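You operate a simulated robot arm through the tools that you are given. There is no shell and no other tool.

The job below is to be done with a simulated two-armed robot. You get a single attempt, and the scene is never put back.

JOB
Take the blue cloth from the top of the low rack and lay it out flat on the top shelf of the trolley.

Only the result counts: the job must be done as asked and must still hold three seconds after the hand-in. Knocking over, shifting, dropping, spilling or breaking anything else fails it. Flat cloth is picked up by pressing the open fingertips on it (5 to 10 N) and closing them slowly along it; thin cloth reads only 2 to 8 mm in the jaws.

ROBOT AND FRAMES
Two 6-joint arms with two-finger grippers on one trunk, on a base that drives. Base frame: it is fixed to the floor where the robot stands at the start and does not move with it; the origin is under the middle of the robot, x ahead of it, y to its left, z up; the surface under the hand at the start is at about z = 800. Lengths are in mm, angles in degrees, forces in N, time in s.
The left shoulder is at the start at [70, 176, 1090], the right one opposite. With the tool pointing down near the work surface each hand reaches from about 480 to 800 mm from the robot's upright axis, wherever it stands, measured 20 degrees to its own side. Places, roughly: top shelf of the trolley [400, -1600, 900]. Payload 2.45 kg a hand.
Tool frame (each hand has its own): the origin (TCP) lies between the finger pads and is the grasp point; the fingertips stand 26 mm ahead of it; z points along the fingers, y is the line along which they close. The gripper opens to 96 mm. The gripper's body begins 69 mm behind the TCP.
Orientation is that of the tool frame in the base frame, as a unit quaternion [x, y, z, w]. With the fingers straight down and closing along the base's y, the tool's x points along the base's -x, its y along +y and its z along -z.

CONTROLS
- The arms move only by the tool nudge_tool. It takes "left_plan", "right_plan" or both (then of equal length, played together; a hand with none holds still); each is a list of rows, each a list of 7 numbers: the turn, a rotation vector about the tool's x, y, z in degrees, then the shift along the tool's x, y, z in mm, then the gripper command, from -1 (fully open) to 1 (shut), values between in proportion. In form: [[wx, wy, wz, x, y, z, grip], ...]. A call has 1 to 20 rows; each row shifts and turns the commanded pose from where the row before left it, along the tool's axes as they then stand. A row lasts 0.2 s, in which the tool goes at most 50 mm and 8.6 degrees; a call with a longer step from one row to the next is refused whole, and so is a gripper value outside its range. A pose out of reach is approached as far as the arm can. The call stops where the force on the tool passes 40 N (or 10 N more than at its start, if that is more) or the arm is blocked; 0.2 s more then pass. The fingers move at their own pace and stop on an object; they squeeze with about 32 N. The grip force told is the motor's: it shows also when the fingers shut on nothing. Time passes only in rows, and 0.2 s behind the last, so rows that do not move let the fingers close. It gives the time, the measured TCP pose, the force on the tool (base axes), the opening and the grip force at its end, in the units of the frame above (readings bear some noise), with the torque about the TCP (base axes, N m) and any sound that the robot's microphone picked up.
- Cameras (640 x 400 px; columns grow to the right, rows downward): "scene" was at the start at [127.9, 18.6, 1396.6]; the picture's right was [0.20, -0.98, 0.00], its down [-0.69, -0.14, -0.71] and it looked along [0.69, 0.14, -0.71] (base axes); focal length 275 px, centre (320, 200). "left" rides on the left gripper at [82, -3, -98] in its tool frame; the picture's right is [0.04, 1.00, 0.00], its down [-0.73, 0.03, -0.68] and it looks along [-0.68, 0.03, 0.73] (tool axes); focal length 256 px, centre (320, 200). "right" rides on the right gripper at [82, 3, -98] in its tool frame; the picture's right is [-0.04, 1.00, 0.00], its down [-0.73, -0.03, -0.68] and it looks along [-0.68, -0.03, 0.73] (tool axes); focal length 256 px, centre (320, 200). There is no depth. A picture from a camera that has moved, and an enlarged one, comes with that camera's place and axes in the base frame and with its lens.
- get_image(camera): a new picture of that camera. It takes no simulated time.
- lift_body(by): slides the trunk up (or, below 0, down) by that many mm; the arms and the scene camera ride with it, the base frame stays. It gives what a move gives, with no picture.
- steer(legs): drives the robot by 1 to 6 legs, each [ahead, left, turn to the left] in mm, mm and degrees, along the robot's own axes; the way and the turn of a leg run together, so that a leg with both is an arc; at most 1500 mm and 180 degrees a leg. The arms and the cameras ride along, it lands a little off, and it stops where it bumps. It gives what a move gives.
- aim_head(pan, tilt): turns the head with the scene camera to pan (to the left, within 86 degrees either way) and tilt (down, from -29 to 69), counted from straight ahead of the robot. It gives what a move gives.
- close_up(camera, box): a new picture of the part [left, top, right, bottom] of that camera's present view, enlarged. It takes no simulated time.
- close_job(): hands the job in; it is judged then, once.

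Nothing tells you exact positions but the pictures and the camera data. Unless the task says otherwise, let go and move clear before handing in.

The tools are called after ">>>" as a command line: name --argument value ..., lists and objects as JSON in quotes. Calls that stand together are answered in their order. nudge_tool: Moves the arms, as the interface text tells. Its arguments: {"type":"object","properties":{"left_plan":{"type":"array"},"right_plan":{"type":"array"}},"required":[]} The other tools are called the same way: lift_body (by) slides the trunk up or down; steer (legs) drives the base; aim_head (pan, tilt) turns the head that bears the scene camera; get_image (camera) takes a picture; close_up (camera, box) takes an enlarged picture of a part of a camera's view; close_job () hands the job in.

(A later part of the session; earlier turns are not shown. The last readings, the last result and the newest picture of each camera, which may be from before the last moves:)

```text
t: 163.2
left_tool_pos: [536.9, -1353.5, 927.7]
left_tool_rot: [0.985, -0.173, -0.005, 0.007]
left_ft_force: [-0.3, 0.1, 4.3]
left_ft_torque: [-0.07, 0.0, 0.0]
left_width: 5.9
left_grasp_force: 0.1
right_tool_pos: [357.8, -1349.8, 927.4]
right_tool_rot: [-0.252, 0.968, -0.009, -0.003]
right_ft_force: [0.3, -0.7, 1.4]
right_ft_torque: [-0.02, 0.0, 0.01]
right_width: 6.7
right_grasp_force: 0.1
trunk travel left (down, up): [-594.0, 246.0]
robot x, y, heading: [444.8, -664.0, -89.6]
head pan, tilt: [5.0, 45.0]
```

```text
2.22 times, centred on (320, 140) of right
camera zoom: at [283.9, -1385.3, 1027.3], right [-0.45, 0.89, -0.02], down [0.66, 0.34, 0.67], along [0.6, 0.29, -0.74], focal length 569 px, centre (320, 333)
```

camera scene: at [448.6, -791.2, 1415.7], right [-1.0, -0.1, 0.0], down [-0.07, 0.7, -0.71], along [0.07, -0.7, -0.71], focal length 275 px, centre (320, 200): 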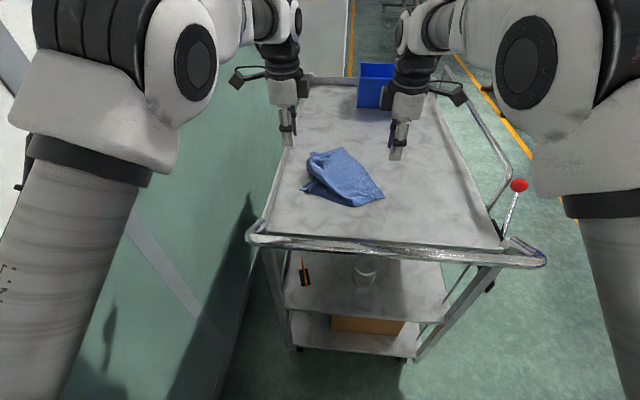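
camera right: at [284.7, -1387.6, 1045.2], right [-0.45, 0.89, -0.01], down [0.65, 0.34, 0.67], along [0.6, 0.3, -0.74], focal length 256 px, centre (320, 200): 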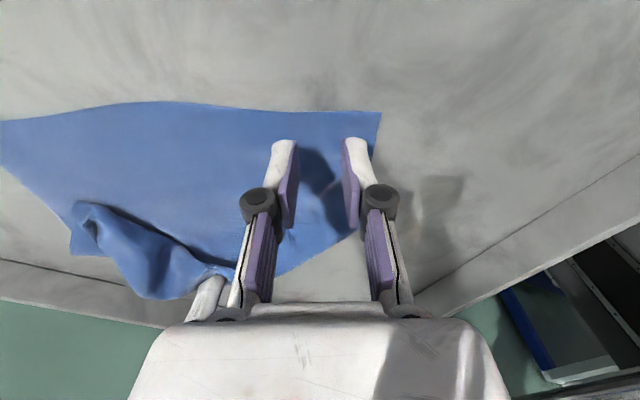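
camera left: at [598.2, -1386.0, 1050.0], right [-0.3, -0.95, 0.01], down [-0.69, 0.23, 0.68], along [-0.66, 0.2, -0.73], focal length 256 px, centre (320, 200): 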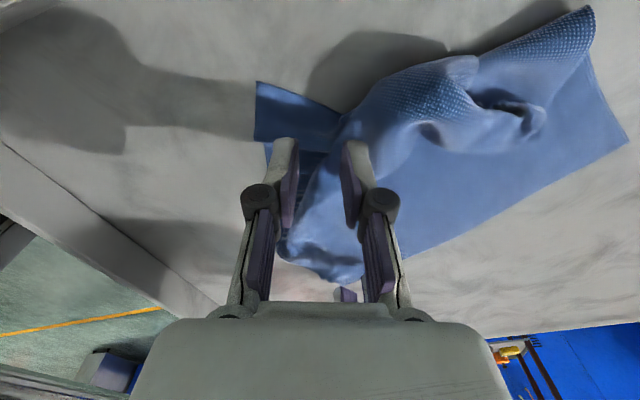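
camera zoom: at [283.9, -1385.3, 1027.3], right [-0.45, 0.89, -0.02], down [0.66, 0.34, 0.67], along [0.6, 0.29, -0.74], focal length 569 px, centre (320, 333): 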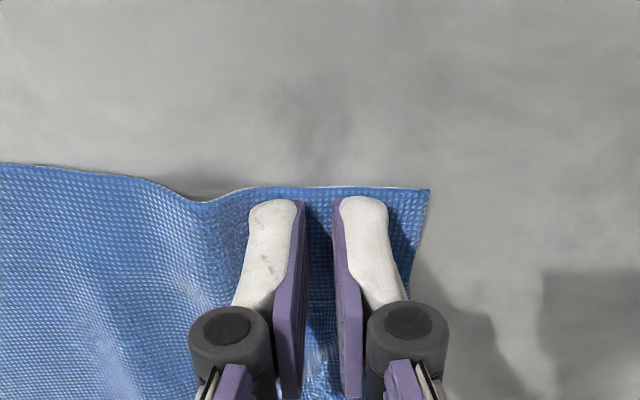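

The right fingers slid without making a fold because the pressure was too light. I'll close the left fully, and reopen the right to redo it with more pressure.

>>> nudge_tool --left_plan '[[0, 0, 0, 0, 0, 0, 0.94], [0, 0, 0, 0, 0, 0, 1], [0, 0, 0, 0, 0, 0, 1], [0, 0, 0, 0, 0, 0, 1], [0, 0, 0, 0, 0, 0, 1], [0, 0, 0, 0, 0, 0, 1]]' --right_plan '[[0, 0, 0, 0, 0, -3, 0.85], [0, 0, 0, 0, 0, 0, 0.4], [0, 0, 0, 0, 0, 0, 0.4], [0, 0, 0, 0, 0, 2, 0.4], [0, 0, 0, 0, 0, 1, 0.4], [0, 0, 0, 0, 0, 0.5, 0.4]]'

>>> close_up --camera "left" --box '[200, 50, 440, 230]'

>>> close_up --camera "right" --box '[200, 50, 440, 230]'

```text
t: 164.7
left_tool_pos: [536.1, -1353.7, 929.7]
left_tool_rot: [0.985, -0.172, -0.005, 0.008]
left_ft_force: [-0.3, 0.2, 1.5]
left_ft_torque: [-0.04, -0.01, 0.01]
left_width: 2.2
left_grasp_force: 35.6
right_tool_pos: [357.4, -1350.7, 927.9]
right_tool_rot: [-0.251, 0.968, -0.01, -0.003]
right_ft_force: [-0.7, -1.0, 9.8]
right_ft_torque: [0.17, 0.08, 0.03]
right_width: 29.6
right_grasp_force: 0.5
trunk travel left (down, up): [-594.0, 246.0]
robot x, y, heading: [440.9, -659.1, -89.6]
head pan, tilt: [5.0, 45.0]
```

```text
2.22 times, centred on (320, 140) of left
camera zoom: at [614.6, -1376.7, 1027.9], right [-0.3, -0.95, 0.02], down [-0.69, 0.23, 0.68], along [-0.66, 0.2, -0.73], focal length 569 px, centre (320, 333)
```

zoom: 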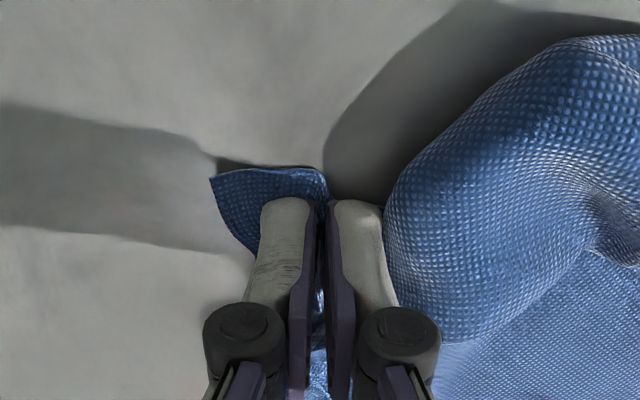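

```text
2.22 times, centred on (320, 140) of right
camera zoom: at [284.3, -1384.7, 1027.6], right [-0.45, 0.89, -0.02], down [0.66, 0.35, 0.67], along [0.61, 0.29, -0.74], focal length 569 px, centre (320, 333)
```

zoom: 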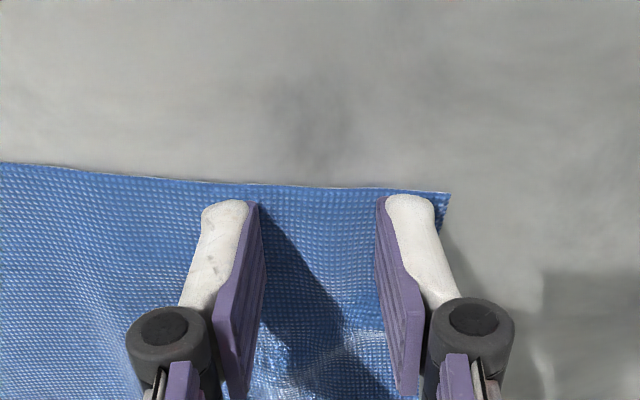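

Left has cloth at 2.2 mm. The right is pressing at about 10 N now, so I'll close it slowly while the left holds.

>>> nudge_tool --right_plan '[[0, 0, 0, 0, 0, 0, 0.44], [0, 0, 0, 0, 0, 0, 0.48], [0, 0, 0, 0, 0, 0, 0.52], [0, 0, 0, 0, 0, 0, 0.56], [0, 0, 0, 0, 0, 0, 0.6], [0, 0, 0, 0, 0, 0, 0.64], [0, 0, 0, 0, 0, 0, 0.68]]' --left_plan '[[0, 0, 0, 0, 0, 0, 1], [0, 0, 0, 0, 0, 0, 1], [0, 0, 0, 0, 0, 0, 1], [0, 0, 0, 0, 0, 0, 1], [0, 0, 0, 0, 0, 0, 1], [0, 0, 0, 0, 0, 0, 1], [0, 0, 0, 0, 0, 0, 1]]'

>>> close_up --camera "right" --box '[200, 50, 440, 230]'

```text
t: 166.2
left_tool_pos: [536.5, -1352.8, 929.7]
left_tool_rot: [0.985, -0.172, -0.006, 0.008]
left_ft_force: [-0.4, -2.2, 1.4]
left_ft_torque: [0.13, -0.04, 0.03]
left_width: 2.5
left_grasp_force: 29.7
right_tool_pos: [358.9, -1349.4, 927.1]
right_tool_rot: [-0.253, 0.967, -0.009, -0.004]
right_ft_force: [-0.4, 0.7, 9.6]
right_ft_torque: [-0.03, 0.02, 0.01]
right_width: 15.4
right_grasp_force: 0.0
trunk travel left (down, up): [-594.0, 246.0]
robot x, y, heading: [442.4, -662.8, -89.5]
head pan, tilt: [5.0, 45.0]
```

```text
2.22 times, centred on (320, 140) of right
camera zoom: at [284.8, -1384.3, 1027.0], right [-0.45, 0.89, -0.02], down [0.66, 0.34, 0.67], along [0.6, 0.29, -0.74], focal length 569 px, centre (320, 333)
```

zoom: 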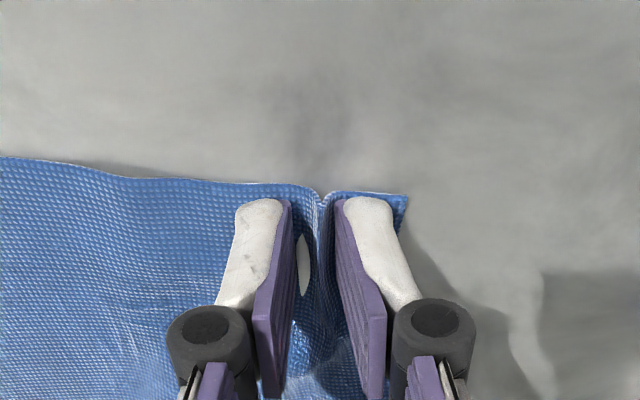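

A proper fold is forming on the right. I'll finish closing.

>>> nudge_tool --right_plan '[[0, 0, 0, 0, 0, 0, 0.72], [0, 0, 0, 0, 0, 0, 0.76], [0, 0, 0, 0, 0, 0, 0.8], [0, 0, 0, 0, 0, 0, 0.84], [0, 0, 0, 0, 0, 0, 0.88], [0, 0, 0, 0, 0, 0, 0.94], [0, 0, 0, 0, 0, 0, 1], [0, 0, 0, 0, 0, 0, 1], [0, 0, 0, 0, 0, 0, 1], [0, 0, 0, 0, 0, 0, 1]]' --left_plan '[[0, 0, 0, 0, 0, 0, 1], [0, 0, 0, 0, 0, 0, 1], [0, 0, 0, 0, 0, 0, 1], [0, 0, 0, 0, 0, 0, 1], [0, 0, 0, 0, 0, 0, 1], [0, 0, 0, 0, 0, 0, 1], [0, 0, 0, 0, 0, 0, 1], [0, 0, 0, 0, 0, 0, 1], [0, 0, 0, 0, 0, 0, 1], [0, 0, 0, 0, 0, 0, 1]]'

>>> nudge_tool --right_plan '[[0, 0, 0, 0, 0, -8, 1], [0, 0, 0, 0, 0, -12, 1], [0, 0, 0, 0, 0, -15, 1], [0, 0, 0, 0, 0, -15, 1]]' --left_plan '[[0, 0, 0, 0, 0, -8, 1], [0, 0, 0, 0, 0, -12, 1], [0, 0, 0, 0, 0, -15, 1], [0, 0, 0, 0, 0, -15, 1]]'

>>> get_image --camera "left"

>>> get_image --camera "right"

>>> close_up --camera "scene" --box '[270, 110, 430, 230]'

```text
t: 168.4
left_tool_pos: [535.7, -1353.1, 929.8]
left_tool_rot: [0.985, -0.172, -0.005, 0.009]
left_ft_force: [-0.4, -1.0, 1.2]
left_ft_torque: [0.2, -0.05, 0.01]
left_width: 5.3
left_grasp_force: 37.4
right_tool_pos: [358.3, -1348.5, 926.6]
right_tool_rot: [-0.253, 0.968, -0.009, -0.003]
right_ft_force: [-0.9, -1.2, 4.1]
right_ft_torque: [0.11, 0.02, 0.01]
right_width: 4.0
right_grasp_force: 28.4
trunk travel left (down, up): [-594.0, 246.0]
robot x, y, heading: [444.5, -663.6, -89.8]
head pan, tilt: [5.0, 45.0]
```

```text
t: 169.4
left_tool_pos: [536.8, -1353.3, 979.3]
left_tool_rot: [0.985, -0.171, -0.005, 0.008]
left_ft_force: [0.1, -0.4, -1.6]
left_ft_torque: [0.02, 0.0, 0.01]
left_width: 3.5
left_grasp_force: 29.0
right_tool_pos: [358.4, -1350.0, 976.2]
right_tool_rot: [-0.252, 0.968, -0.009, -0.003]
right_ft_force: [-0.5, -1.4, -4.2]
right_ft_torque: [0.04, 0.03, -0.01]
right_width: 3.2
right_grasp_force: 27.4
trunk travel left (down, up): [-594.0, 246.0]
robot x, y, heading: [441.7, -661.3, -89.3]
head pan, tilt: [5.0, 45.0]
```

```text
taken
camera left: at [615.4, -1377.1, 1077.1], right [-0.3, -0.95, 0.02], down [-0.69, 0.23, 0.68], along [-0.66, 0.19, -0.73], focal length 256 px, centre (320, 200)
```

left: 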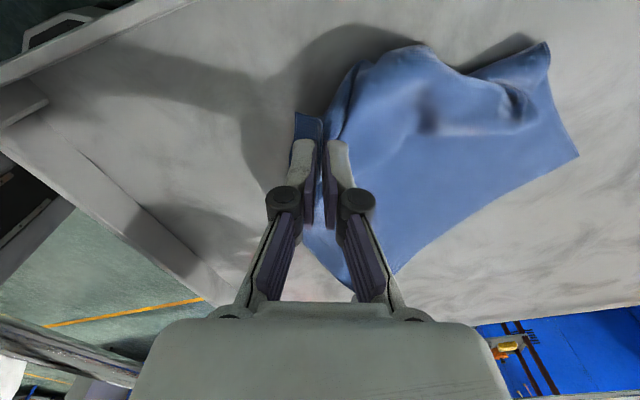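

```text
taken
camera right: at [285.1, -1385.8, 1075.9], right [-0.45, 0.89, -0.02], down [0.66, 0.34, 0.67], along [0.6, 0.29, -0.74], focal length 256 px, centre (320, 200)
```

right: 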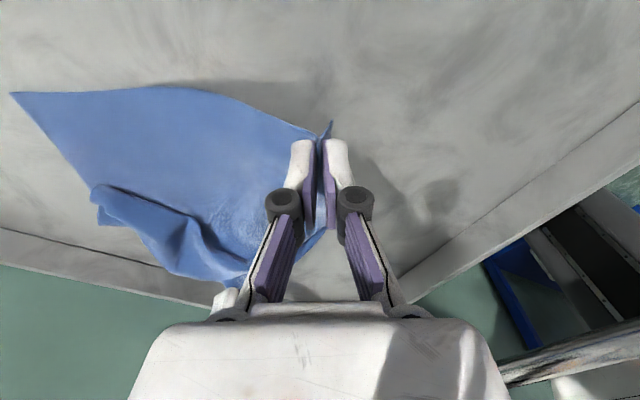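

```text
3.33 times, centred on (350, 170) of scene
camera zoom: at [448.7, -790.2, 1415.8], right [-1.0, -0.1, 0.0], down [-0.07, 0.7, -0.71], along [0.07, -0.7, -0.71], focal length 917 px, centre (220, 300)
```

zoom: 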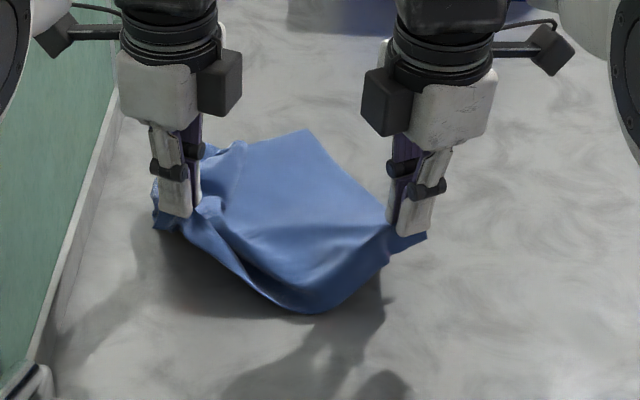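

Both corners are held. I'll raise the hands, square the grippers up and spread them to bring the near edge straight.

>>> nudge_tool --left_plan '[[0, 0, -3.5, 4, 0, -18, 1], [0, 0, -3.5, 4, 0, -18, 1], [0, 0, -3.5, 4, 0, -18, 1], [0, 0, -3.5, 4, 0, -18, 1], [0, 0, -3.5, 4, 0, -18, 1], [0, 0, -3.5, 4, 0, -18, 1]]' --right_plan '[[0, 0, 4.8, 4, 0, -18, 1], [0, 0, 4.8, 4, 0, -18, 1], [0, 0, 4.8, 4, 0, -18, 1], [0, 0, 4.8, 4, 0, -18, 1], [0, 0, 4.8, 4, 0, -18, 1], [0, 0, 4.8, 4, 0, -18, 1]]'

>>> get_image --camera "scene"

>>> close_up --camera "scene" --box '[250, 60, 450, 230]'

```text
t: 170.8
left_tool_pos: [561.7, -1356.3, 1086.2]
left_tool_rot: [1.0, 0.01, -0.006, 0.005]
left_ft_force: [0.5, 0.0, -0.4]
left_ft_torque: [-0.02, 0.03, -0.02]
left_width: 5.2
left_grasp_force: 35.6
right_tool_pos: [334.1, -1354.7, 1085.3]
right_tool_rot: [-0.002, 1.0, -0.009, -0.001]
right_ft_force: [0.0, 0.1, -0.8]
right_ft_torque: [-0.03, 0.0, -0.01]
right_width: 4.5
right_grasp_force: 34.6
trunk travel left (down, up): [-594.0, 246.0]
robot x, y, heading: [442.4, -663.2, -89.1]
head pan, tilt: [5.0, 45.0]
```

```text
taken
camera scene: at [448.5, -790.0, 1415.8], right [-1.0, -0.1, 0.0], down [-0.07, 0.7, -0.71], along [0.07, -0.7, -0.71], focal length 275 px, centre (320, 200)
```

scene: 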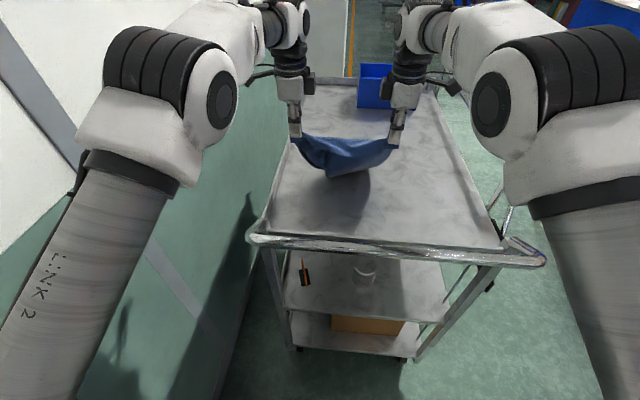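

```text
2.35 times, centred on (350, 145) of scene
camera zoom: at [448.5, -790.0, 1415.8], right [-1.0, -0.1, 0.0], down [-0.07, 0.7, -0.71], along [0.07, -0.7, -0.71], focal length 647 px, centre (249, 329)
```

zoom: 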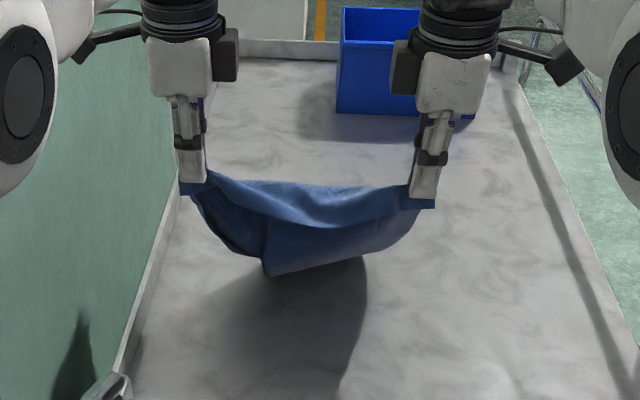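

Holding well, with the hands 228 mm apart. I'll raise the trunk so the cloth hangs completely free and see how it unfolds.

>>> lift_body --by 160

>>> close_up --camera "scene" --box '[250, 60, 450, 230]'

>>> get_image --camera "left"

>>> get_image --camera "right"

```text
t: 172.7
left_tool_pos: [561.5, -1359.0, 1244.7]
left_tool_rot: [1.0, 0.01, -0.005, 0.005]
left_ft_force: [-0.4, 0.1, -0.5]
left_ft_torque: [-0.02, 0.04, -0.03]
left_width: 4.3
left_grasp_force: 29.3
right_tool_pos: [334.5, -1353.9, 1243.6]
right_tool_rot: [-0.003, 1.0, -0.008, 0.0]
right_ft_force: [-0.5, -0.5, -0.5]
right_ft_torque: [-0.02, 0.0, 0.0]
right_width: 4.8
right_grasp_force: 32.1
trunk travel left (down, up): [-754.0, 86.0]
robot x, y, heading: [440.9, -661.8, -89.2]
head pan, tilt: [5.0, 45.0]
```

```text
2.35 times, centred on (350, 145) of scene
camera zoom: at [448.6, -791.6, 1575.6], right [-1.0, -0.1, 0.0], down [-0.07, 0.7, -0.71], along [0.07, -0.7, -0.71], focal length 647 px, centre (249, 329)
```

zoom: 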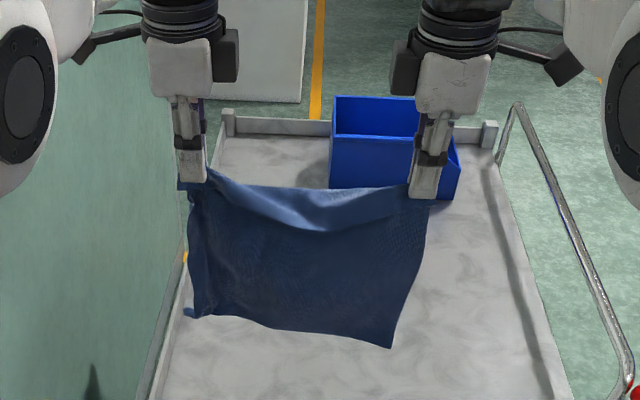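

```text
taken
camera left: at [643.7, -1352.1, 1344.0], right [0.06, -1.0, 0.01], down [-0.72, -0.04, 0.69], along [-0.69, -0.05, -0.73], focal length 256 px, centre (320, 200)
```

left: 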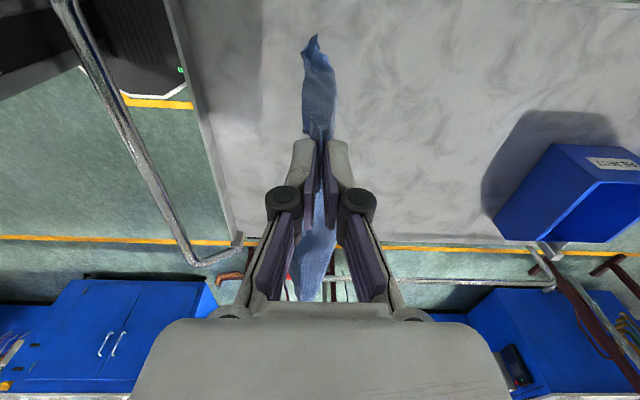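

```text
taken
camera right: at [252.7, -1350.3, 1342.3], right [0.03, 1.0, -0.02], down [0.73, -0.01, 0.68], along [0.68, -0.03, -0.73], focal length 256 px, centre (320, 200)
```

right: 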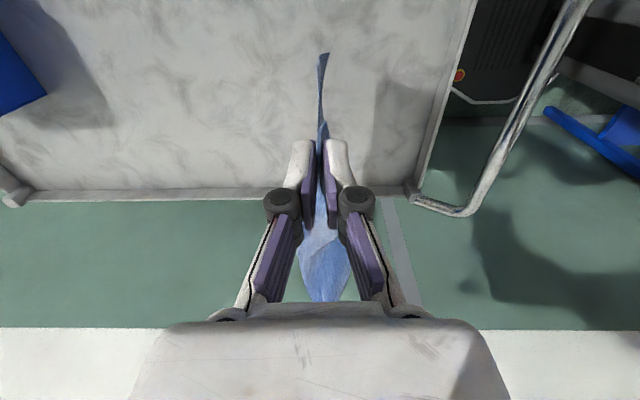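

Excellent: it hangs as a flat curtain, and the side-mounted cameras now show it edge-on. I'll spread the hands a little more to take the droop out of the top edge.

>>> nudge_tool --left_plan '[[0, 0, 0, 2, 0, 0, 1], [0, 0, 0, 2, 0, 0, 1], [0, 0, 0, 2, 0, 0, 1], [0, 0, 0, 0, 0, 0, 1]]' --right_plan '[[0, 0, 0, 2, 0, 0, 1], [0, 0, 0, 2, 0, 0, 1], [0, 0, 0, 2, 0, 0, 1], [0, 0, 0, 0, 0, 0, 1]]'

>>> close_up --camera "scene" --box '[250, 60, 450, 230]'

```text
t: 173.7
left_tool_pos: [568.0, -1356.7, 1246.5]
left_tool_rot: [1.0, 0.011, -0.007, 0.006]
left_ft_force: [-0.7, 0.4, 0.0]
left_ft_torque: [0.07, 0.04, -0.02]
left_width: 1.5
left_grasp_force: 29.9
right_tool_pos: [329.4, -1353.6, 1243.6]
right_tool_rot: [-0.005, 1.0, -0.009, -0.001]
right_ft_force: [-0.3, 0.7, -0.9]
right_ft_torque: [0.0, 0.0, -0.02]
right_width: 4.5
right_grasp_force: 31.3
trunk travel left (down, up): [-754.0, 86.0]
robot x, y, heading: [444.2, -657.0, -89.3]
head pan, tilt: [5.0, 45.0]
```

```text
2.35 times, centred on (350, 145) of scene
camera zoom: at [448.6, -790.7, 1575.8], right [-1.0, -0.1, 0.0], down [-0.07, 0.7, -0.71], along [0.07, -0.7, -0.71], focal length 647 px, centre (249, 329)
```

zoom: 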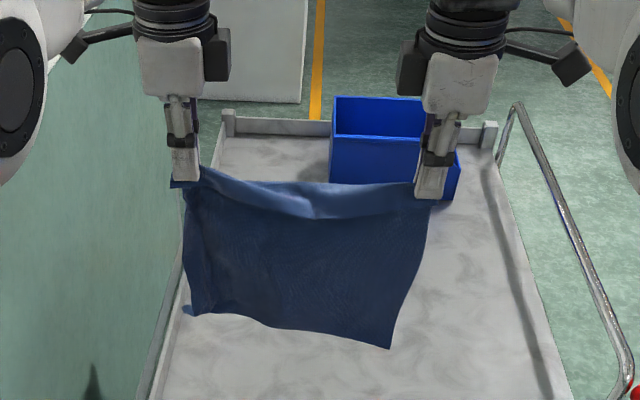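

>>> nudge_tool --left_plan '[[0, 0, 0, 1.5, 0, 0, 1], [0, 0, 0, 1.5, 0, 0, 1], [0, 0, 0, 0, 0, 0, 1]]' --right_plan '[[0, 0, 0, 1.5, 0, 0, 1], [0, 0, 0, 1.5, 0, 0, 1], [0, 0, 0, 0, 0, 0, 1]]'

>>> close_up --camera "scene" --box '[250, 60, 450, 230]'

>>> get_image --camera "left"

>>> get_image --camera "right"

```text
t: 174.5
left_tool_pos: [570.9, -1356.5, 1246.2]
left_tool_rot: [1.0, 0.011, -0.006, 0.005]
left_ft_force: [0.2, 0.3, -3.5]
left_ft_torque: [-0.01, -0.04, -0.02]
left_width: 3.8
left_grasp_force: 28.3
right_tool_pos: [327.1, -1355.7, 1244.8]
right_tool_rot: [-0.003, 1.0, -0.009, 0.0]
right_ft_force: [0.2, 0.6, 2.8]
right_ft_torque: [-0.03, 0.02, -0.01]
right_width: 4.3
right_grasp_force: 31.0
trunk travel left (down, up): [-754.0, 86.0]
robot x, y, heading: [447.4, -665.4, -89.4]
head pan, tilt: [5.0, 45.0]
```

```text
2.35 times, centred on (350, 145) of scene
camera zoom: at [448.6, -790.9, 1575.7], right [-1.0, -0.1, 0.0], down [-0.07, 0.7, -0.71], along [0.07, -0.7, -0.71], focal length 647 px, centre (249, 329)
```

zoom: 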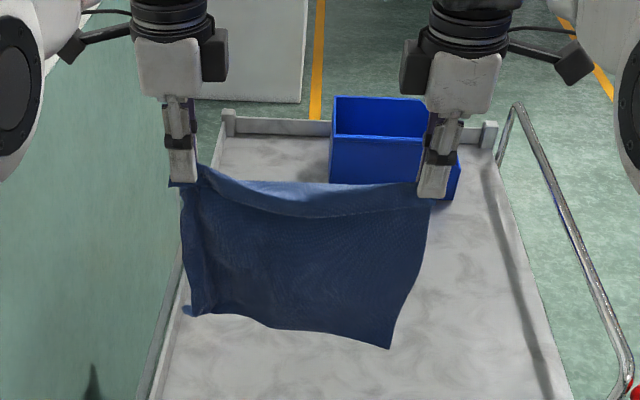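

```text
taken
camera left: at [653.0, -1351.4, 1344.5], right [0.06, -1.0, 0.01], down [-0.72, -0.04, 0.69], along [-0.69, -0.05, -0.73], focal length 256 px, centre (320, 200)
```

left: 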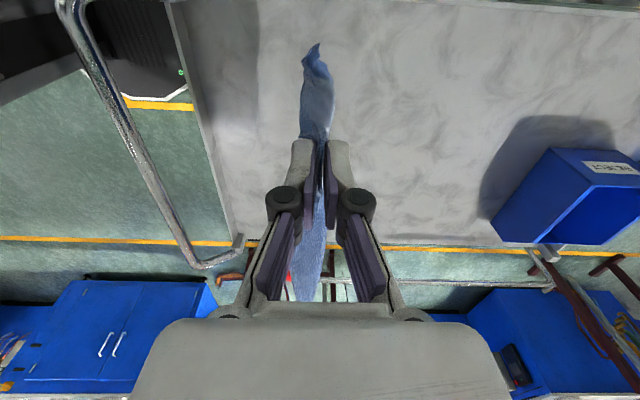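

```text
taken
camera right: at [244.3, -1350.9, 1343.2], right [0.03, 1.0, -0.02], down [0.73, -0.01, 0.68], along [0.68, -0.04, -0.73], focal length 256 px, centre (320, 200)
```

right: 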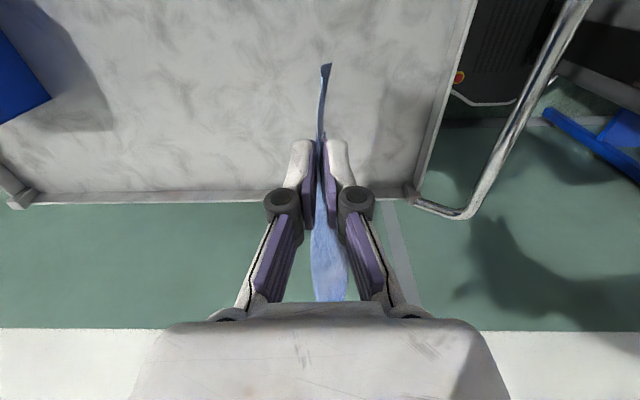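

The curtain is now nearly flat and taut at the top. I'll pre-tilt the fingers away from me by 15°, then drive right 58 mm and forward about 120 mm so the cloth will land centred and deeper on the shelf.

>>> nudge_tool --left_plan '[[-1.9, 0, 0, 0, 3.5, 0, 1], [-1.9, 0, 0, 0, 3.5, 0, 1], [-1.9, 0, 0, 0, 3.5, 0, 1], [-1.9, 0, 0, 0, 3.5, 0, 1], [-1.9, 0, 0, 0, 3.5, 0, 1], [-1.9, 0, 0, 0, 3.5, 0, 1], [-1.9, 0, 0, 0, 3.5, 0, 1], [-1.7, 0, 0, 0, 3.5, 0, 1]]' --right_plan '[[1.9, 0, 0, 0, -3.5, 0, 1], [1.9, 0, 0, 0, -3.5, 0, 1], [1.9, 0, 0, 0, -3.5, 0, 1], [1.9, 0, 0, 0, -3.5, 0, 1], [1.9, 0, 0, 0, -3.5, 0, 1], [1.9, 0, 0, 0, -3.5, 0, 1], [1.9, 0, 0, 0, -3.5, 0, 1], [1.7, 0, 0, 0, -3.5, 0, 1]]'

>>> steer --legs '[[0, -58, 0], [122, 0, 0]]'

>>> close_up --camera "scene" --box '[230, 60, 470, 240]'

>>> get_image --camera "left"

>>> get_image --camera "right"

```text
t: 176.3
left_tool_pos: [570.9, -1385.6, 1249.4]
left_tool_rot: [0.991, 0.012, -0.005, 0.137]
left_ft_force: [-0.8, 0.1, -0.2]
left_ft_torque: [-0.06, 0.01, 0.0]
left_width: 4.1
left_grasp_force: 37.4
right_tool_pos: [327.9, -1382.1, 1246.7]
right_tool_rot: [-0.004, 0.99, -0.14, 0.0]
right_ft_force: [0.0, 0.5, 0.4]
right_ft_torque: [0.03, 0.03, 0.0]
right_width: 1.8
right_grasp_force: 32.6
trunk travel left (down, up): [-754.0, 86.0]
robot x, y, heading: [443.5, -663.4, -89.3]
head pan, tilt: [5.0, 45.0]
```

```text
t: 178.1
left_tool_pos: [515.3, -1502.6, 1250.4]
left_tool_rot: [0.99, 0.012, -0.004, 0.137]
left_ft_force: [0.0, -1.3, -3.3]
left_ft_torque: [0.06, -0.06, -0.01]
left_width: 3.6
left_grasp_force: 27.9
right_tool_pos: [272.3, -1499.3, 1247.2]
right_tool_rot: [-0.004, 0.99, -0.14, 0.001]
right_ft_force: [-0.2, 0.3, 2.7]
right_ft_torque: [-0.07, -0.06, 0.0]
right_width: 4.0
right_grasp_force: 30.2
trunk travel left (down, up): [-754.0, 86.0]
robot x, y, heading: [387.9, -783.9, -89.1]
head pan, tilt: [5.0, 45.0]
```

```text
2.22 times, centred on (350, 150) of scene
camera zoom: at [390.8, -907.9, 1576.0], right [-1.0, -0.1, 0.0], down [-0.07, 0.7, -0.71], along [0.07, -0.7, -0.71], focal length 611 px, centre (253, 311)
```

zoom: 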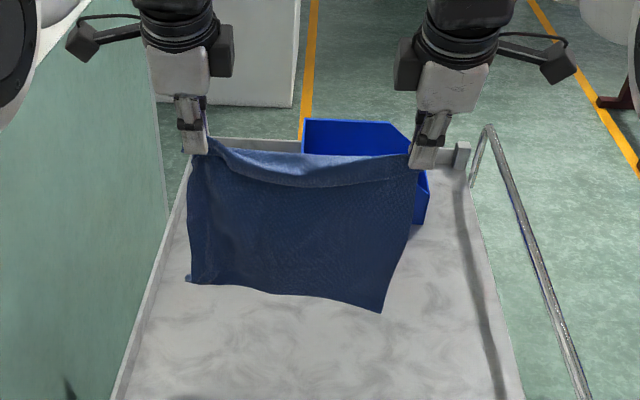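

```text
taken
camera left: at [596.5, -1470.7, 1345.0], right [0.06, -0.96, 0.27], down [-0.73, 0.14, 0.67], along [-0.68, -0.24, -0.69], focal length 256 px, centre (320, 200)
```

left: 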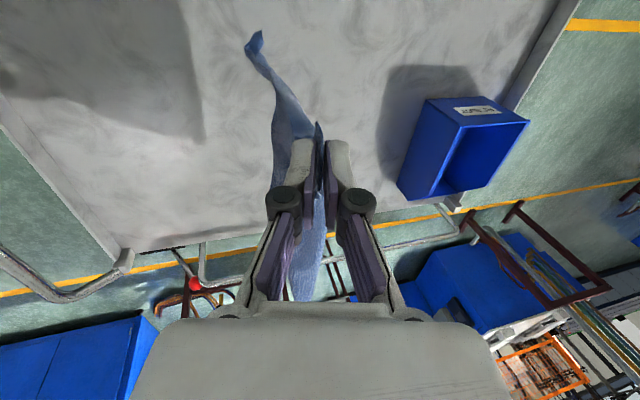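

```text
taken
camera right: at [188.8, -1469.4, 1342.1], right [0.03, 0.96, -0.28], down [0.73, 0.17, 0.66], along [0.68, -0.22, -0.7], focal length 256 px, centre (320, 200)
```

right: 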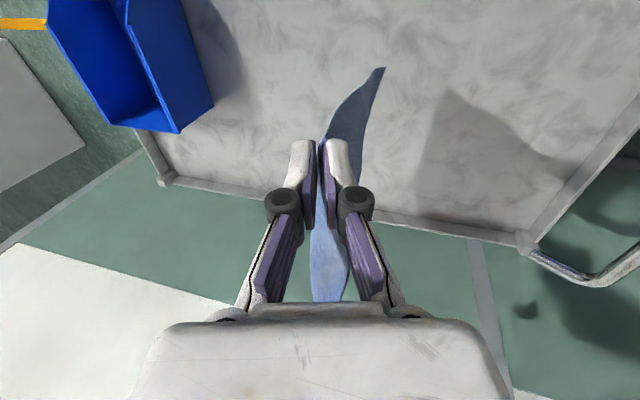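

>>> close_up --camera "left" --box '[220, 10, 360, 150]'

>>> close_up --camera "scene" --box '[290, 90, 350, 200]'

>>> close_up --camera "right" --box '[280, 40, 420, 180]'

```text
2.86 times, centred on (290, 80) of left
camera zoom: at [596.5, -1470.7, 1345.0], right [0.06, -0.96, 0.27], down [-0.73, 0.14, 0.67], along [-0.68, -0.24, -0.69], focal length 731 px, centre (406, 543)
```

zoom: 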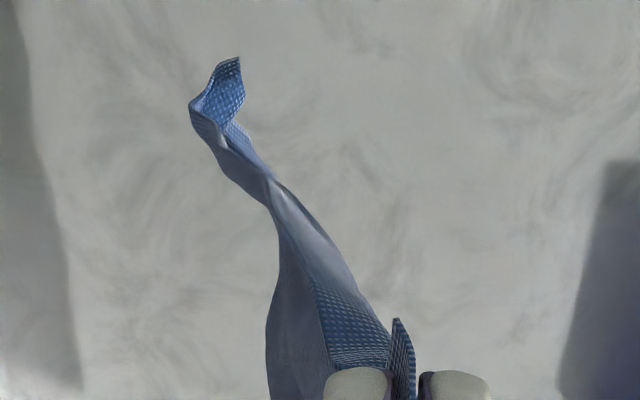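

```text
3.64 times, centred on (320, 145) of scene
camera zoom: at [390.8, -907.9, 1576.0], right [-1.0, -0.1, 0.0], down [-0.07, 0.7, -0.71], along [0.07, -0.7, -0.71], focal length 1000 px, centre (320, 400)
```

zoom: 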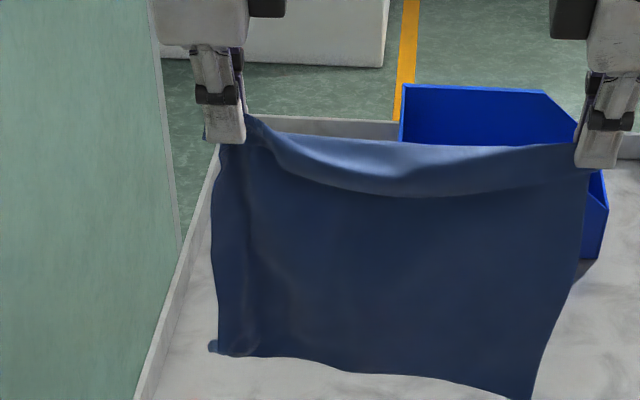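

```text
2.86 times, centred on (350, 110) of right
camera zoom: at [188.8, -1469.4, 1342.1], right [0.03, 0.96, -0.28], down [0.73, 0.17, 0.66], along [0.68, -0.22, -0.7], focal length 731 px, centre (234, 457)
```

zoom: 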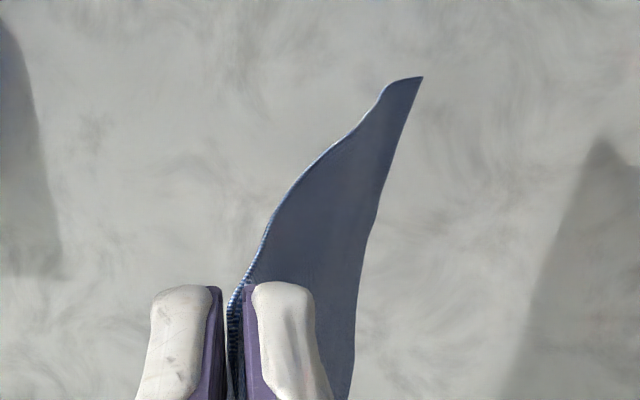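

The right side is clean; the lower-left corner has only a small curl. I'll lower until the hem is just above the shelf and let it settle before the swing.

>>> lift_body --by -78

>>> nudge_tool --left_plan '[[0, 0, 0, 0, 0, 0, 1], [0, 0, 0, 0, 0, 0, 1], [0, 0, 0, 0, 0, 0, 1], [0, 0, 0, 0, 0, 0, 1], [0, 0, 0, 0, 0, 0, 1]]' --right_plan '[[0, 0, 0, 0, 0, 0, 1], [0, 0, 0, 0, 0, 0, 1], [0, 0, 0, 0, 0, 0, 1], [0, 0, 0, 0, 0, 0, 1], [0, 0, 0, 0, 0, 0, 1]]'

>>> get_image --camera "left"

>>> get_image --camera "right"

>>> close_up --camera "scene" --box '[230, 60, 470, 240]'

```text
t: 179.2
left_tool_pos: [517.0, -1503.7, 1171.7]
left_tool_rot: [0.991, 0.012, -0.004, 0.137]
left_ft_force: [0.0, -0.1, -0.6]
left_ft_torque: [0.02, -0.01, -0.01]
left_width: 5.1
left_grasp_force: 30.7
right_tool_pos: [273.2, -1499.9, 1169.2]
right_tool_rot: [-0.005, 0.99, -0.139, 0.001]
right_ft_force: [-1.9, -1.3, 0.4]
right_ft_torque: [-0.07, -0.02, 0.0]
right_width: 1.2
right_grasp_force: 28.1
trunk travel left (down, up): [-676.0, 164.0]
robot x, y, heading: [388.1, -781.1, -89.2]
head pan, tilt: [5.0, 45.0]
```

```text
t: 180.4
left_tool_pos: [517.6, -1504.0, 1170.7]
left_tool_rot: [0.991, 0.012, -0.005, 0.136]
left_ft_force: [0.1, 0.9, -0.9]
left_ft_torque: [-0.01, 0.0, -0.01]
left_width: 5.1
left_grasp_force: 33.3
right_tool_pos: [274.7, -1500.7, 1168.2]
right_tool_rot: [-0.004, 0.99, -0.139, 0.001]
right_ft_force: [-0.6, 1.5, 3.1]
right_ft_torque: [-0.02, 0.0, -0.01]
right_width: 1.1
right_grasp_force: 28.1
trunk travel left (down, up): [-676.0, 164.0]
robot x, y, heading: [388.2, -781.9, -89.4]
head pan, tilt: [5.0, 45.0]
```

```text
taken
camera left: at [598.8, -1472.7, 1265.5], right [0.06, -0.96, 0.27], down [-0.73, 0.14, 0.67], along [-0.68, -0.24, -0.69], focal length 256 px, centre (320, 200)
```

left: 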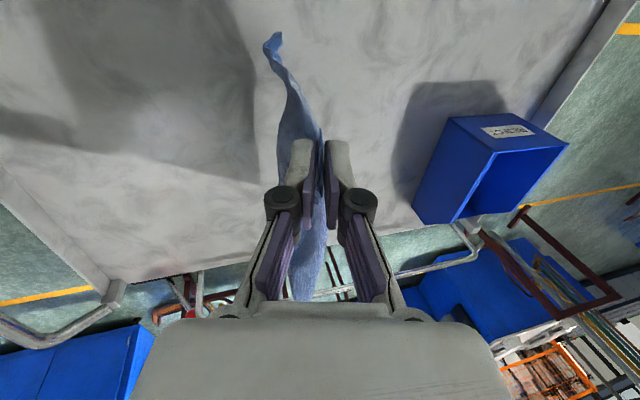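

```text
taken
camera right: at [191.1, -1471.4, 1263.3], right [0.03, 0.96, -0.28], down [0.73, 0.17, 0.66], along [0.68, -0.22, -0.7], focal length 256 px, centre (320, 200)
```

right: 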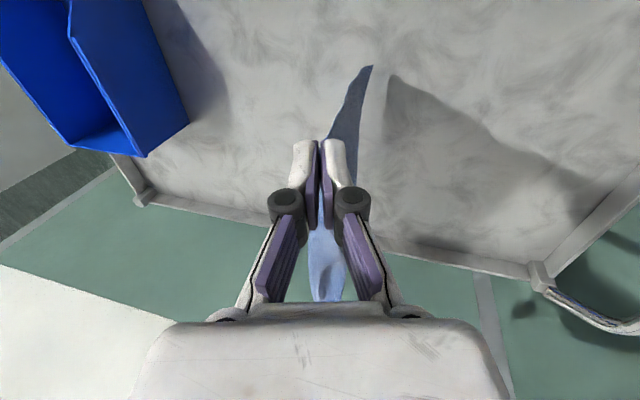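

```text
2.22 times, centred on (350, 150) of scene
camera zoom: at [393.5, -910.2, 1497.7], right [-1.0, -0.1, 0.0], down [-0.07, 0.7, -0.71], along [0.07, -0.7, -0.71], focal length 611 px, centre (253, 311)
```

zoom: 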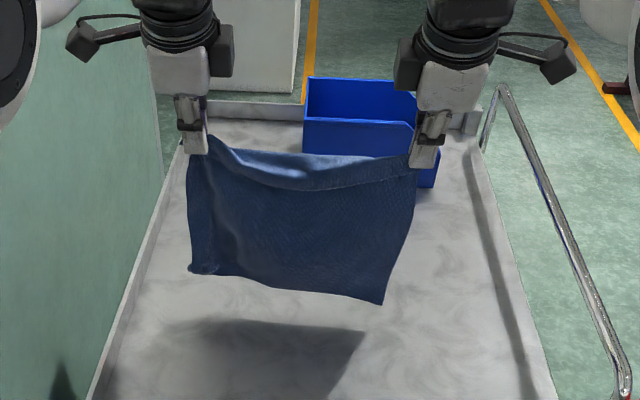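

>>> lift_body --by -14

>>> nudge_tool --left_plan '[[0, 0, 0, 0, 0, 0, 1], [0, 0, 0, 0, 0, 0, 1], [0, 0, 0, 0, 0, 0, 1], [0, 0, 0, 0, 38.5, 10.9, 1], [0, 0, 0, 0, 0, 0, 1], [0, 0, 0, 0, -38.5, -10.9, 1], [0, 0, 0, 0, 0, 0, 1], [0, 0, 0, 0, 38.5, 10.9, 1], [0, 0, 0, 0, 0, 0, 1], [4, 0, 0, 0, -37.8, 30.9, 1], [4, 0, 0, 0, -42, 25.5, 1], [3, 0, 0, 0, -38.3, 29.1, 1], [3, 0, 0, 0, -36.4, 27.1, 1], [0, 0, 0, 0, 0, 0, 1], [0, 0, 0, 0, 0, 0, 1]]' --right_plan '[[0, 0, 0, 0, 0, 0, 1], [0, 0, 0, 0, 0, 0, 1], [0, 0, 0, 0, 0, 0, 1], [0, 0, 0, 0, -38.5, 10.9, 1], [0, 0, 0, 0, 0, 0, 1], [0, 0, 0, 0, 38.5, -10.9, 1], [0, 0, 0, 0, 0, 0, 1], [0, 0, 0, 0, -38.5, 10.9, 1], [0, 0, 0, 0, 0, 0, 1], [-4, 0, 0, 0, 37.8, 30.9, 1], [-4, 0, 0, 0, 42, 25.5, 1], [-3, 0, 0, 0, 38.3, 29.1, 1], [-3, 0, 0, 0, 36.4, 27.1, 1], [0, 0, 0, 0, 0, 0, 1], [0, 0, 0, 0, 0, 0, 1]]'

>>> get_image --camera "left"

>>> get_image --camera "right"

>>> close_up --camera "scene" --box '[230, 90, 470, 270]'

```text
t: 181.0
left_tool_pos: [517.3, -1503.2, 1156.0]
left_tool_rot: [0.991, 0.012, -0.005, 0.136]
left_ft_force: [0.5, 1.1, 1.3]
left_ft_torque: [-0.03, -0.01, 0.01]
left_width: 3.5
left_grasp_force: 35.9
right_tool_pos: [273.6, -1500.3, 1154.5]
right_tool_rot: [-0.003, 0.99, -0.139, 0.0]
right_ft_force: [-0.6, -2.6, -0.9]
right_ft_torque: [0.07, 0.0, 0.01]
right_width: 4.5
right_grasp_force: 30.8
trunk travel left (down, up): [-662.0, 178.0]
robot x, y, heading: [386.8, -782.6, -89.0]
head pan, tilt: [5.0, 45.0]
```

```text
t: 184.2
left_tool_pos: [512.5, -1411.5, 1017.0]
left_tool_rot: [1.0, 0.01, -0.006, 0.015]
left_ft_force: [-0.5, 0.4, -0.6]
left_ft_torque: [-0.09, 0.0, 0.01]
left_width: 2.6
left_grasp_force: 29.1
right_tool_pos: [272.9, -1408.2, 1018.0]
right_tool_rot: [-0.005, 1.0, -0.017, 0.0]
right_ft_force: [-0.1, 0.4, 0.3]
right_ft_torque: [-0.12, 0.0, -0.02]
right_width: 3.0
right_grasp_force: 36.3
trunk travel left (down, up): [-662.0, 178.0]
robot x, y, heading: [390.3, -781.7, -89.3]
head pan, tilt: [5.0, 45.0]
```

```text
taken
camera left: at [594.7, -1403.9, 1116.7], right [0.06, -1.0, 0.03], down [-0.72, -0.03, 0.69], along [-0.69, -0.06, -0.72], focal length 256 px, centre (320, 200)
```

left: 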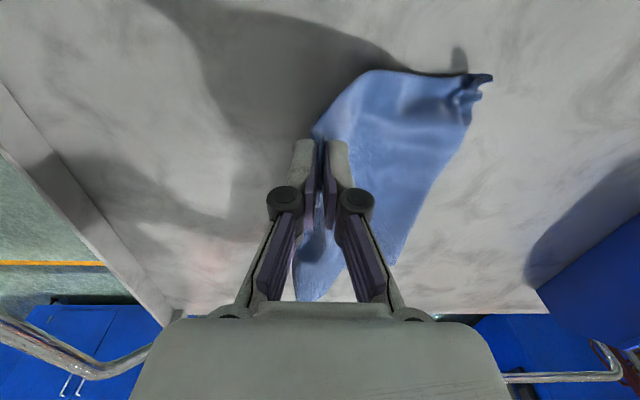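

```text
taken
camera right: at [190.6, -1402.4, 1117.1], right [0.03, 1.0, -0.04], down [0.73, 0.0, 0.68], along [0.68, -0.05, -0.73], focal length 256 px, centre (320, 200)
```

right: 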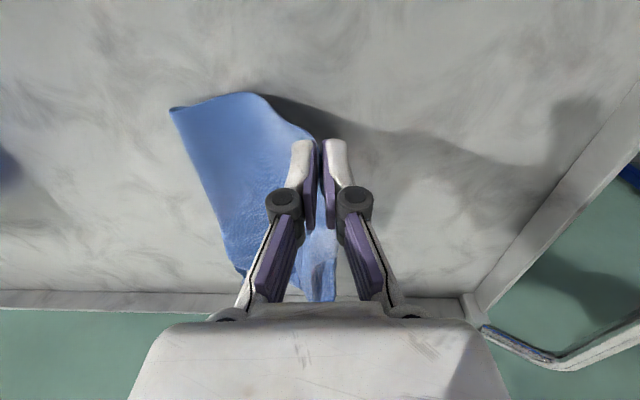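

```text
2.22 times, centred on (350, 180) of scene
camera zoom: at [393.4, -909.1, 1483.8], right [-1.0, -0.1, 0.0], down [-0.07, 0.7, -0.71], along [0.07, -0.7, -0.71], focal length 611 px, centre (253, 244)
```

zoom: 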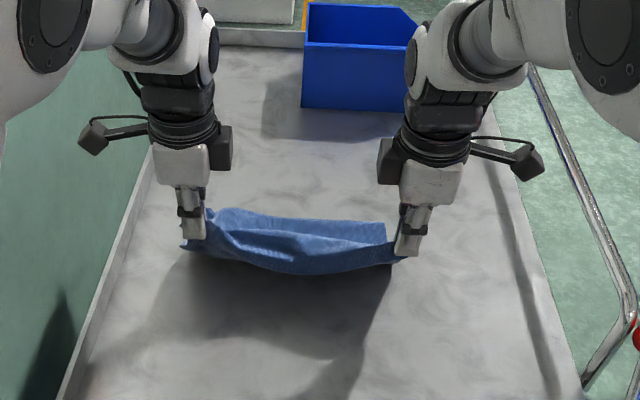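

That's a beautiful lay: the side cameras show a clean sheet with the far corners out at (281, −1547) and (529, −1553). Now I'll finish at 45° in small steps.

>>> lift_body --by -16

>>> steer --legs '[[-16, 0, 0]]'

>>> lift_body --by -16

>>> steer --legs '[[-16, 0, 0]]'

>>> lift_body --by -16

>>> get_image --camera "left"

>>> get_image --camera "right"

>>> close_up --camera "scene" --box '[230, 90, 470, 270]'

```text
t: 184.9
left_tool_pos: [512.1, -1411.6, 1001.3]
left_tool_rot: [1.0, 0.011, -0.005, 0.015]
left_ft_force: [-0.2, 1.6, 2.4]
left_ft_torque: [-0.25, 0.0, 0.0]
left_width: 2.9
left_grasp_force: 35.5
right_tool_pos: [273.5, -1408.5, 1001.7]
right_tool_rot: [-0.005, 1.0, -0.017, 0.0]
right_ft_force: [0.7, -0.9, -1.6]
right_ft_torque: [0.02, 0.03, 0.01]
right_width: 4.9
right_grasp_force: 35.6
trunk travel left (down, up): [-646.0, 194.0]
robot x, y, heading: [385.9, -782.9, -89.1]
head pan, tilt: [5.0, 45.0]
```

```text
t: 185.6
left_tool_pos: [512.8, -1399.9, 999.6]
left_tool_rot: [1.0, 0.011, -0.006, 0.013]
left_ft_force: [-0.5, -0.9, -1.3]
left_ft_torque: [0.07, 0.0, -0.01]
left_width: 4.6
left_grasp_force: 30.6
right_tool_pos: [273.8, -1395.7, 1000.0]
right_tool_rot: [-0.004, 1.0, -0.016, 0.0]
right_ft_force: [0.3, 0.3, -0.5]
right_ft_torque: [0.03, 0.03, 0.02]
right_width: 4.7
right_grasp_force: 30.0
trunk travel left (down, up): [-646.0, 194.0]
robot x, y, heading: [383.9, -768.6, -89.5]
head pan, tilt: [5.0, 45.0]
```

```text
t: 186.3
left_tool_pos: [511.6, -1396.6, 985.0]
left_tool_rot: [1.0, 0.012, -0.006, 0.015]
left_ft_force: [-0.7, 3.1, 1.5]
left_ft_torque: [0.03, 0.02, -0.01]
left_width: 1.8
left_grasp_force: 30.8
right_tool_pos: [273.2, -1392.4, 986.3]
right_tool_rot: [-0.004, 1.0, -0.017, 0.0]
right_ft_force: [0.0, -0.7, -0.4]
right_ft_torque: [-0.03, 0.01, 0.0]
right_width: 1.7
right_grasp_force: 29.3
trunk travel left (down, up): [-630.0, 210.0]
robot x, y, heading: [387.6, -766.7, -89.4]
head pan, tilt: [5.0, 45.0]
```

```text
t: 187.0
left_tool_pos: [511.9, -1384.1, 983.2]
left_tool_rot: [1.0, 0.011, -0.006, 0.013]
left_ft_force: [-0.8, -0.6, -0.2]
left_ft_torque: [0.06, -0.01, -0.02]
left_width: 2.0
left_grasp_force: 28.7
right_tool_pos: [273.6, -1379.9, 983.5]
right_tool_rot: [-0.006, 1.0, -0.016, 0.0]
right_ft_force: [0.1, -0.8, -0.3]
right_ft_torque: [0.17, -0.04, 0.04]
right_width: 4.1
right_grasp_force: 37.8
trunk travel left (down, up): [-630.0, 210.0]
robot x, y, heading: [383.6, -748.0, -89.3]
head pan, tilt: [5.0, 45.0]
```

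```text
t: 187.7
left_tool_pos: [512.2, -1382.1, 968.8]
left_tool_rot: [1.0, 0.012, -0.006, 0.015]
left_ft_force: [0.4, -0.8, 0.1]
left_ft_torque: [-0.1, -0.01, 0.02]
left_width: 4.2
left_grasp_force: 37.6
right_tool_pos: [273.5, -1379.0, 969.0]
right_tool_rot: [-0.005, 1.0, -0.017, 0.0]
right_ft_force: [0.0, 1.5, -0.5]
right_ft_torque: [0.06, 0.0, 0.06]
right_width: 3.9
right_grasp_force: 37.2
trunk travel left (down, up): [-614.0, 226.0]
robot x, y, heading: [388.5, -748.3, -89.4]
head pan, tilt: [5.0, 45.0]
```

```text
taken
camera left: at [594.8, -1373.4, 1068.0], right [0.06, -1.0, 0.03], down [-0.72, -0.03, 0.69], along [-0.69, -0.06, -0.72], focal length 256 px, centre (320, 200)
```

left: 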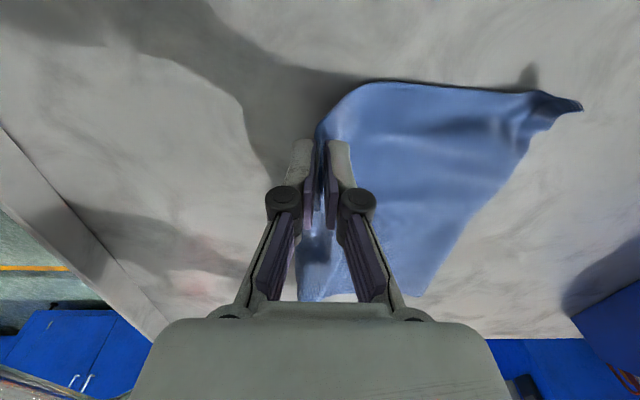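

```text
taken
camera right: at [190.6, -1372.2, 1068.5], right [0.03, 1.0, -0.03], down [0.73, 0.0, 0.68], along [0.68, -0.05, -0.73], focal length 256 px, centre (320, 200)
```

right: 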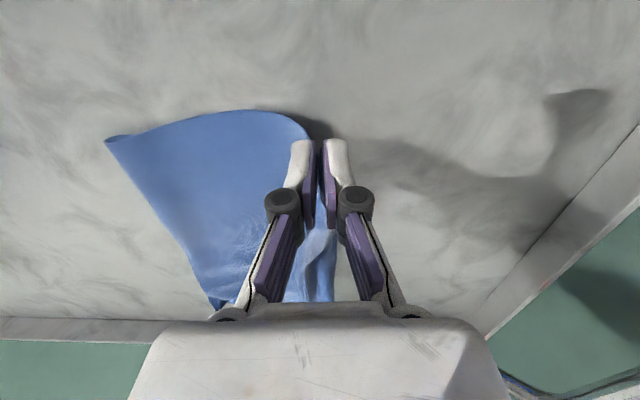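

```text
2.22 times, centred on (350, 180) of scene
camera zoom: at [393.2, -878.8, 1435.7], right [-0.99, -0.1, 0.0], down [-0.07, 0.7, -0.71], along [0.07, -0.7, -0.71], focal length 611 px, centre (253, 244)
```

zoom: 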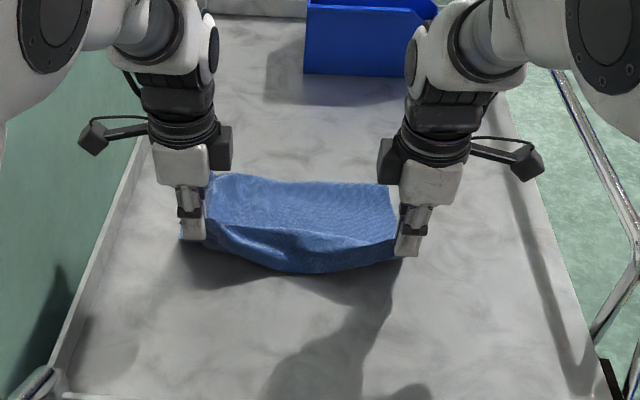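

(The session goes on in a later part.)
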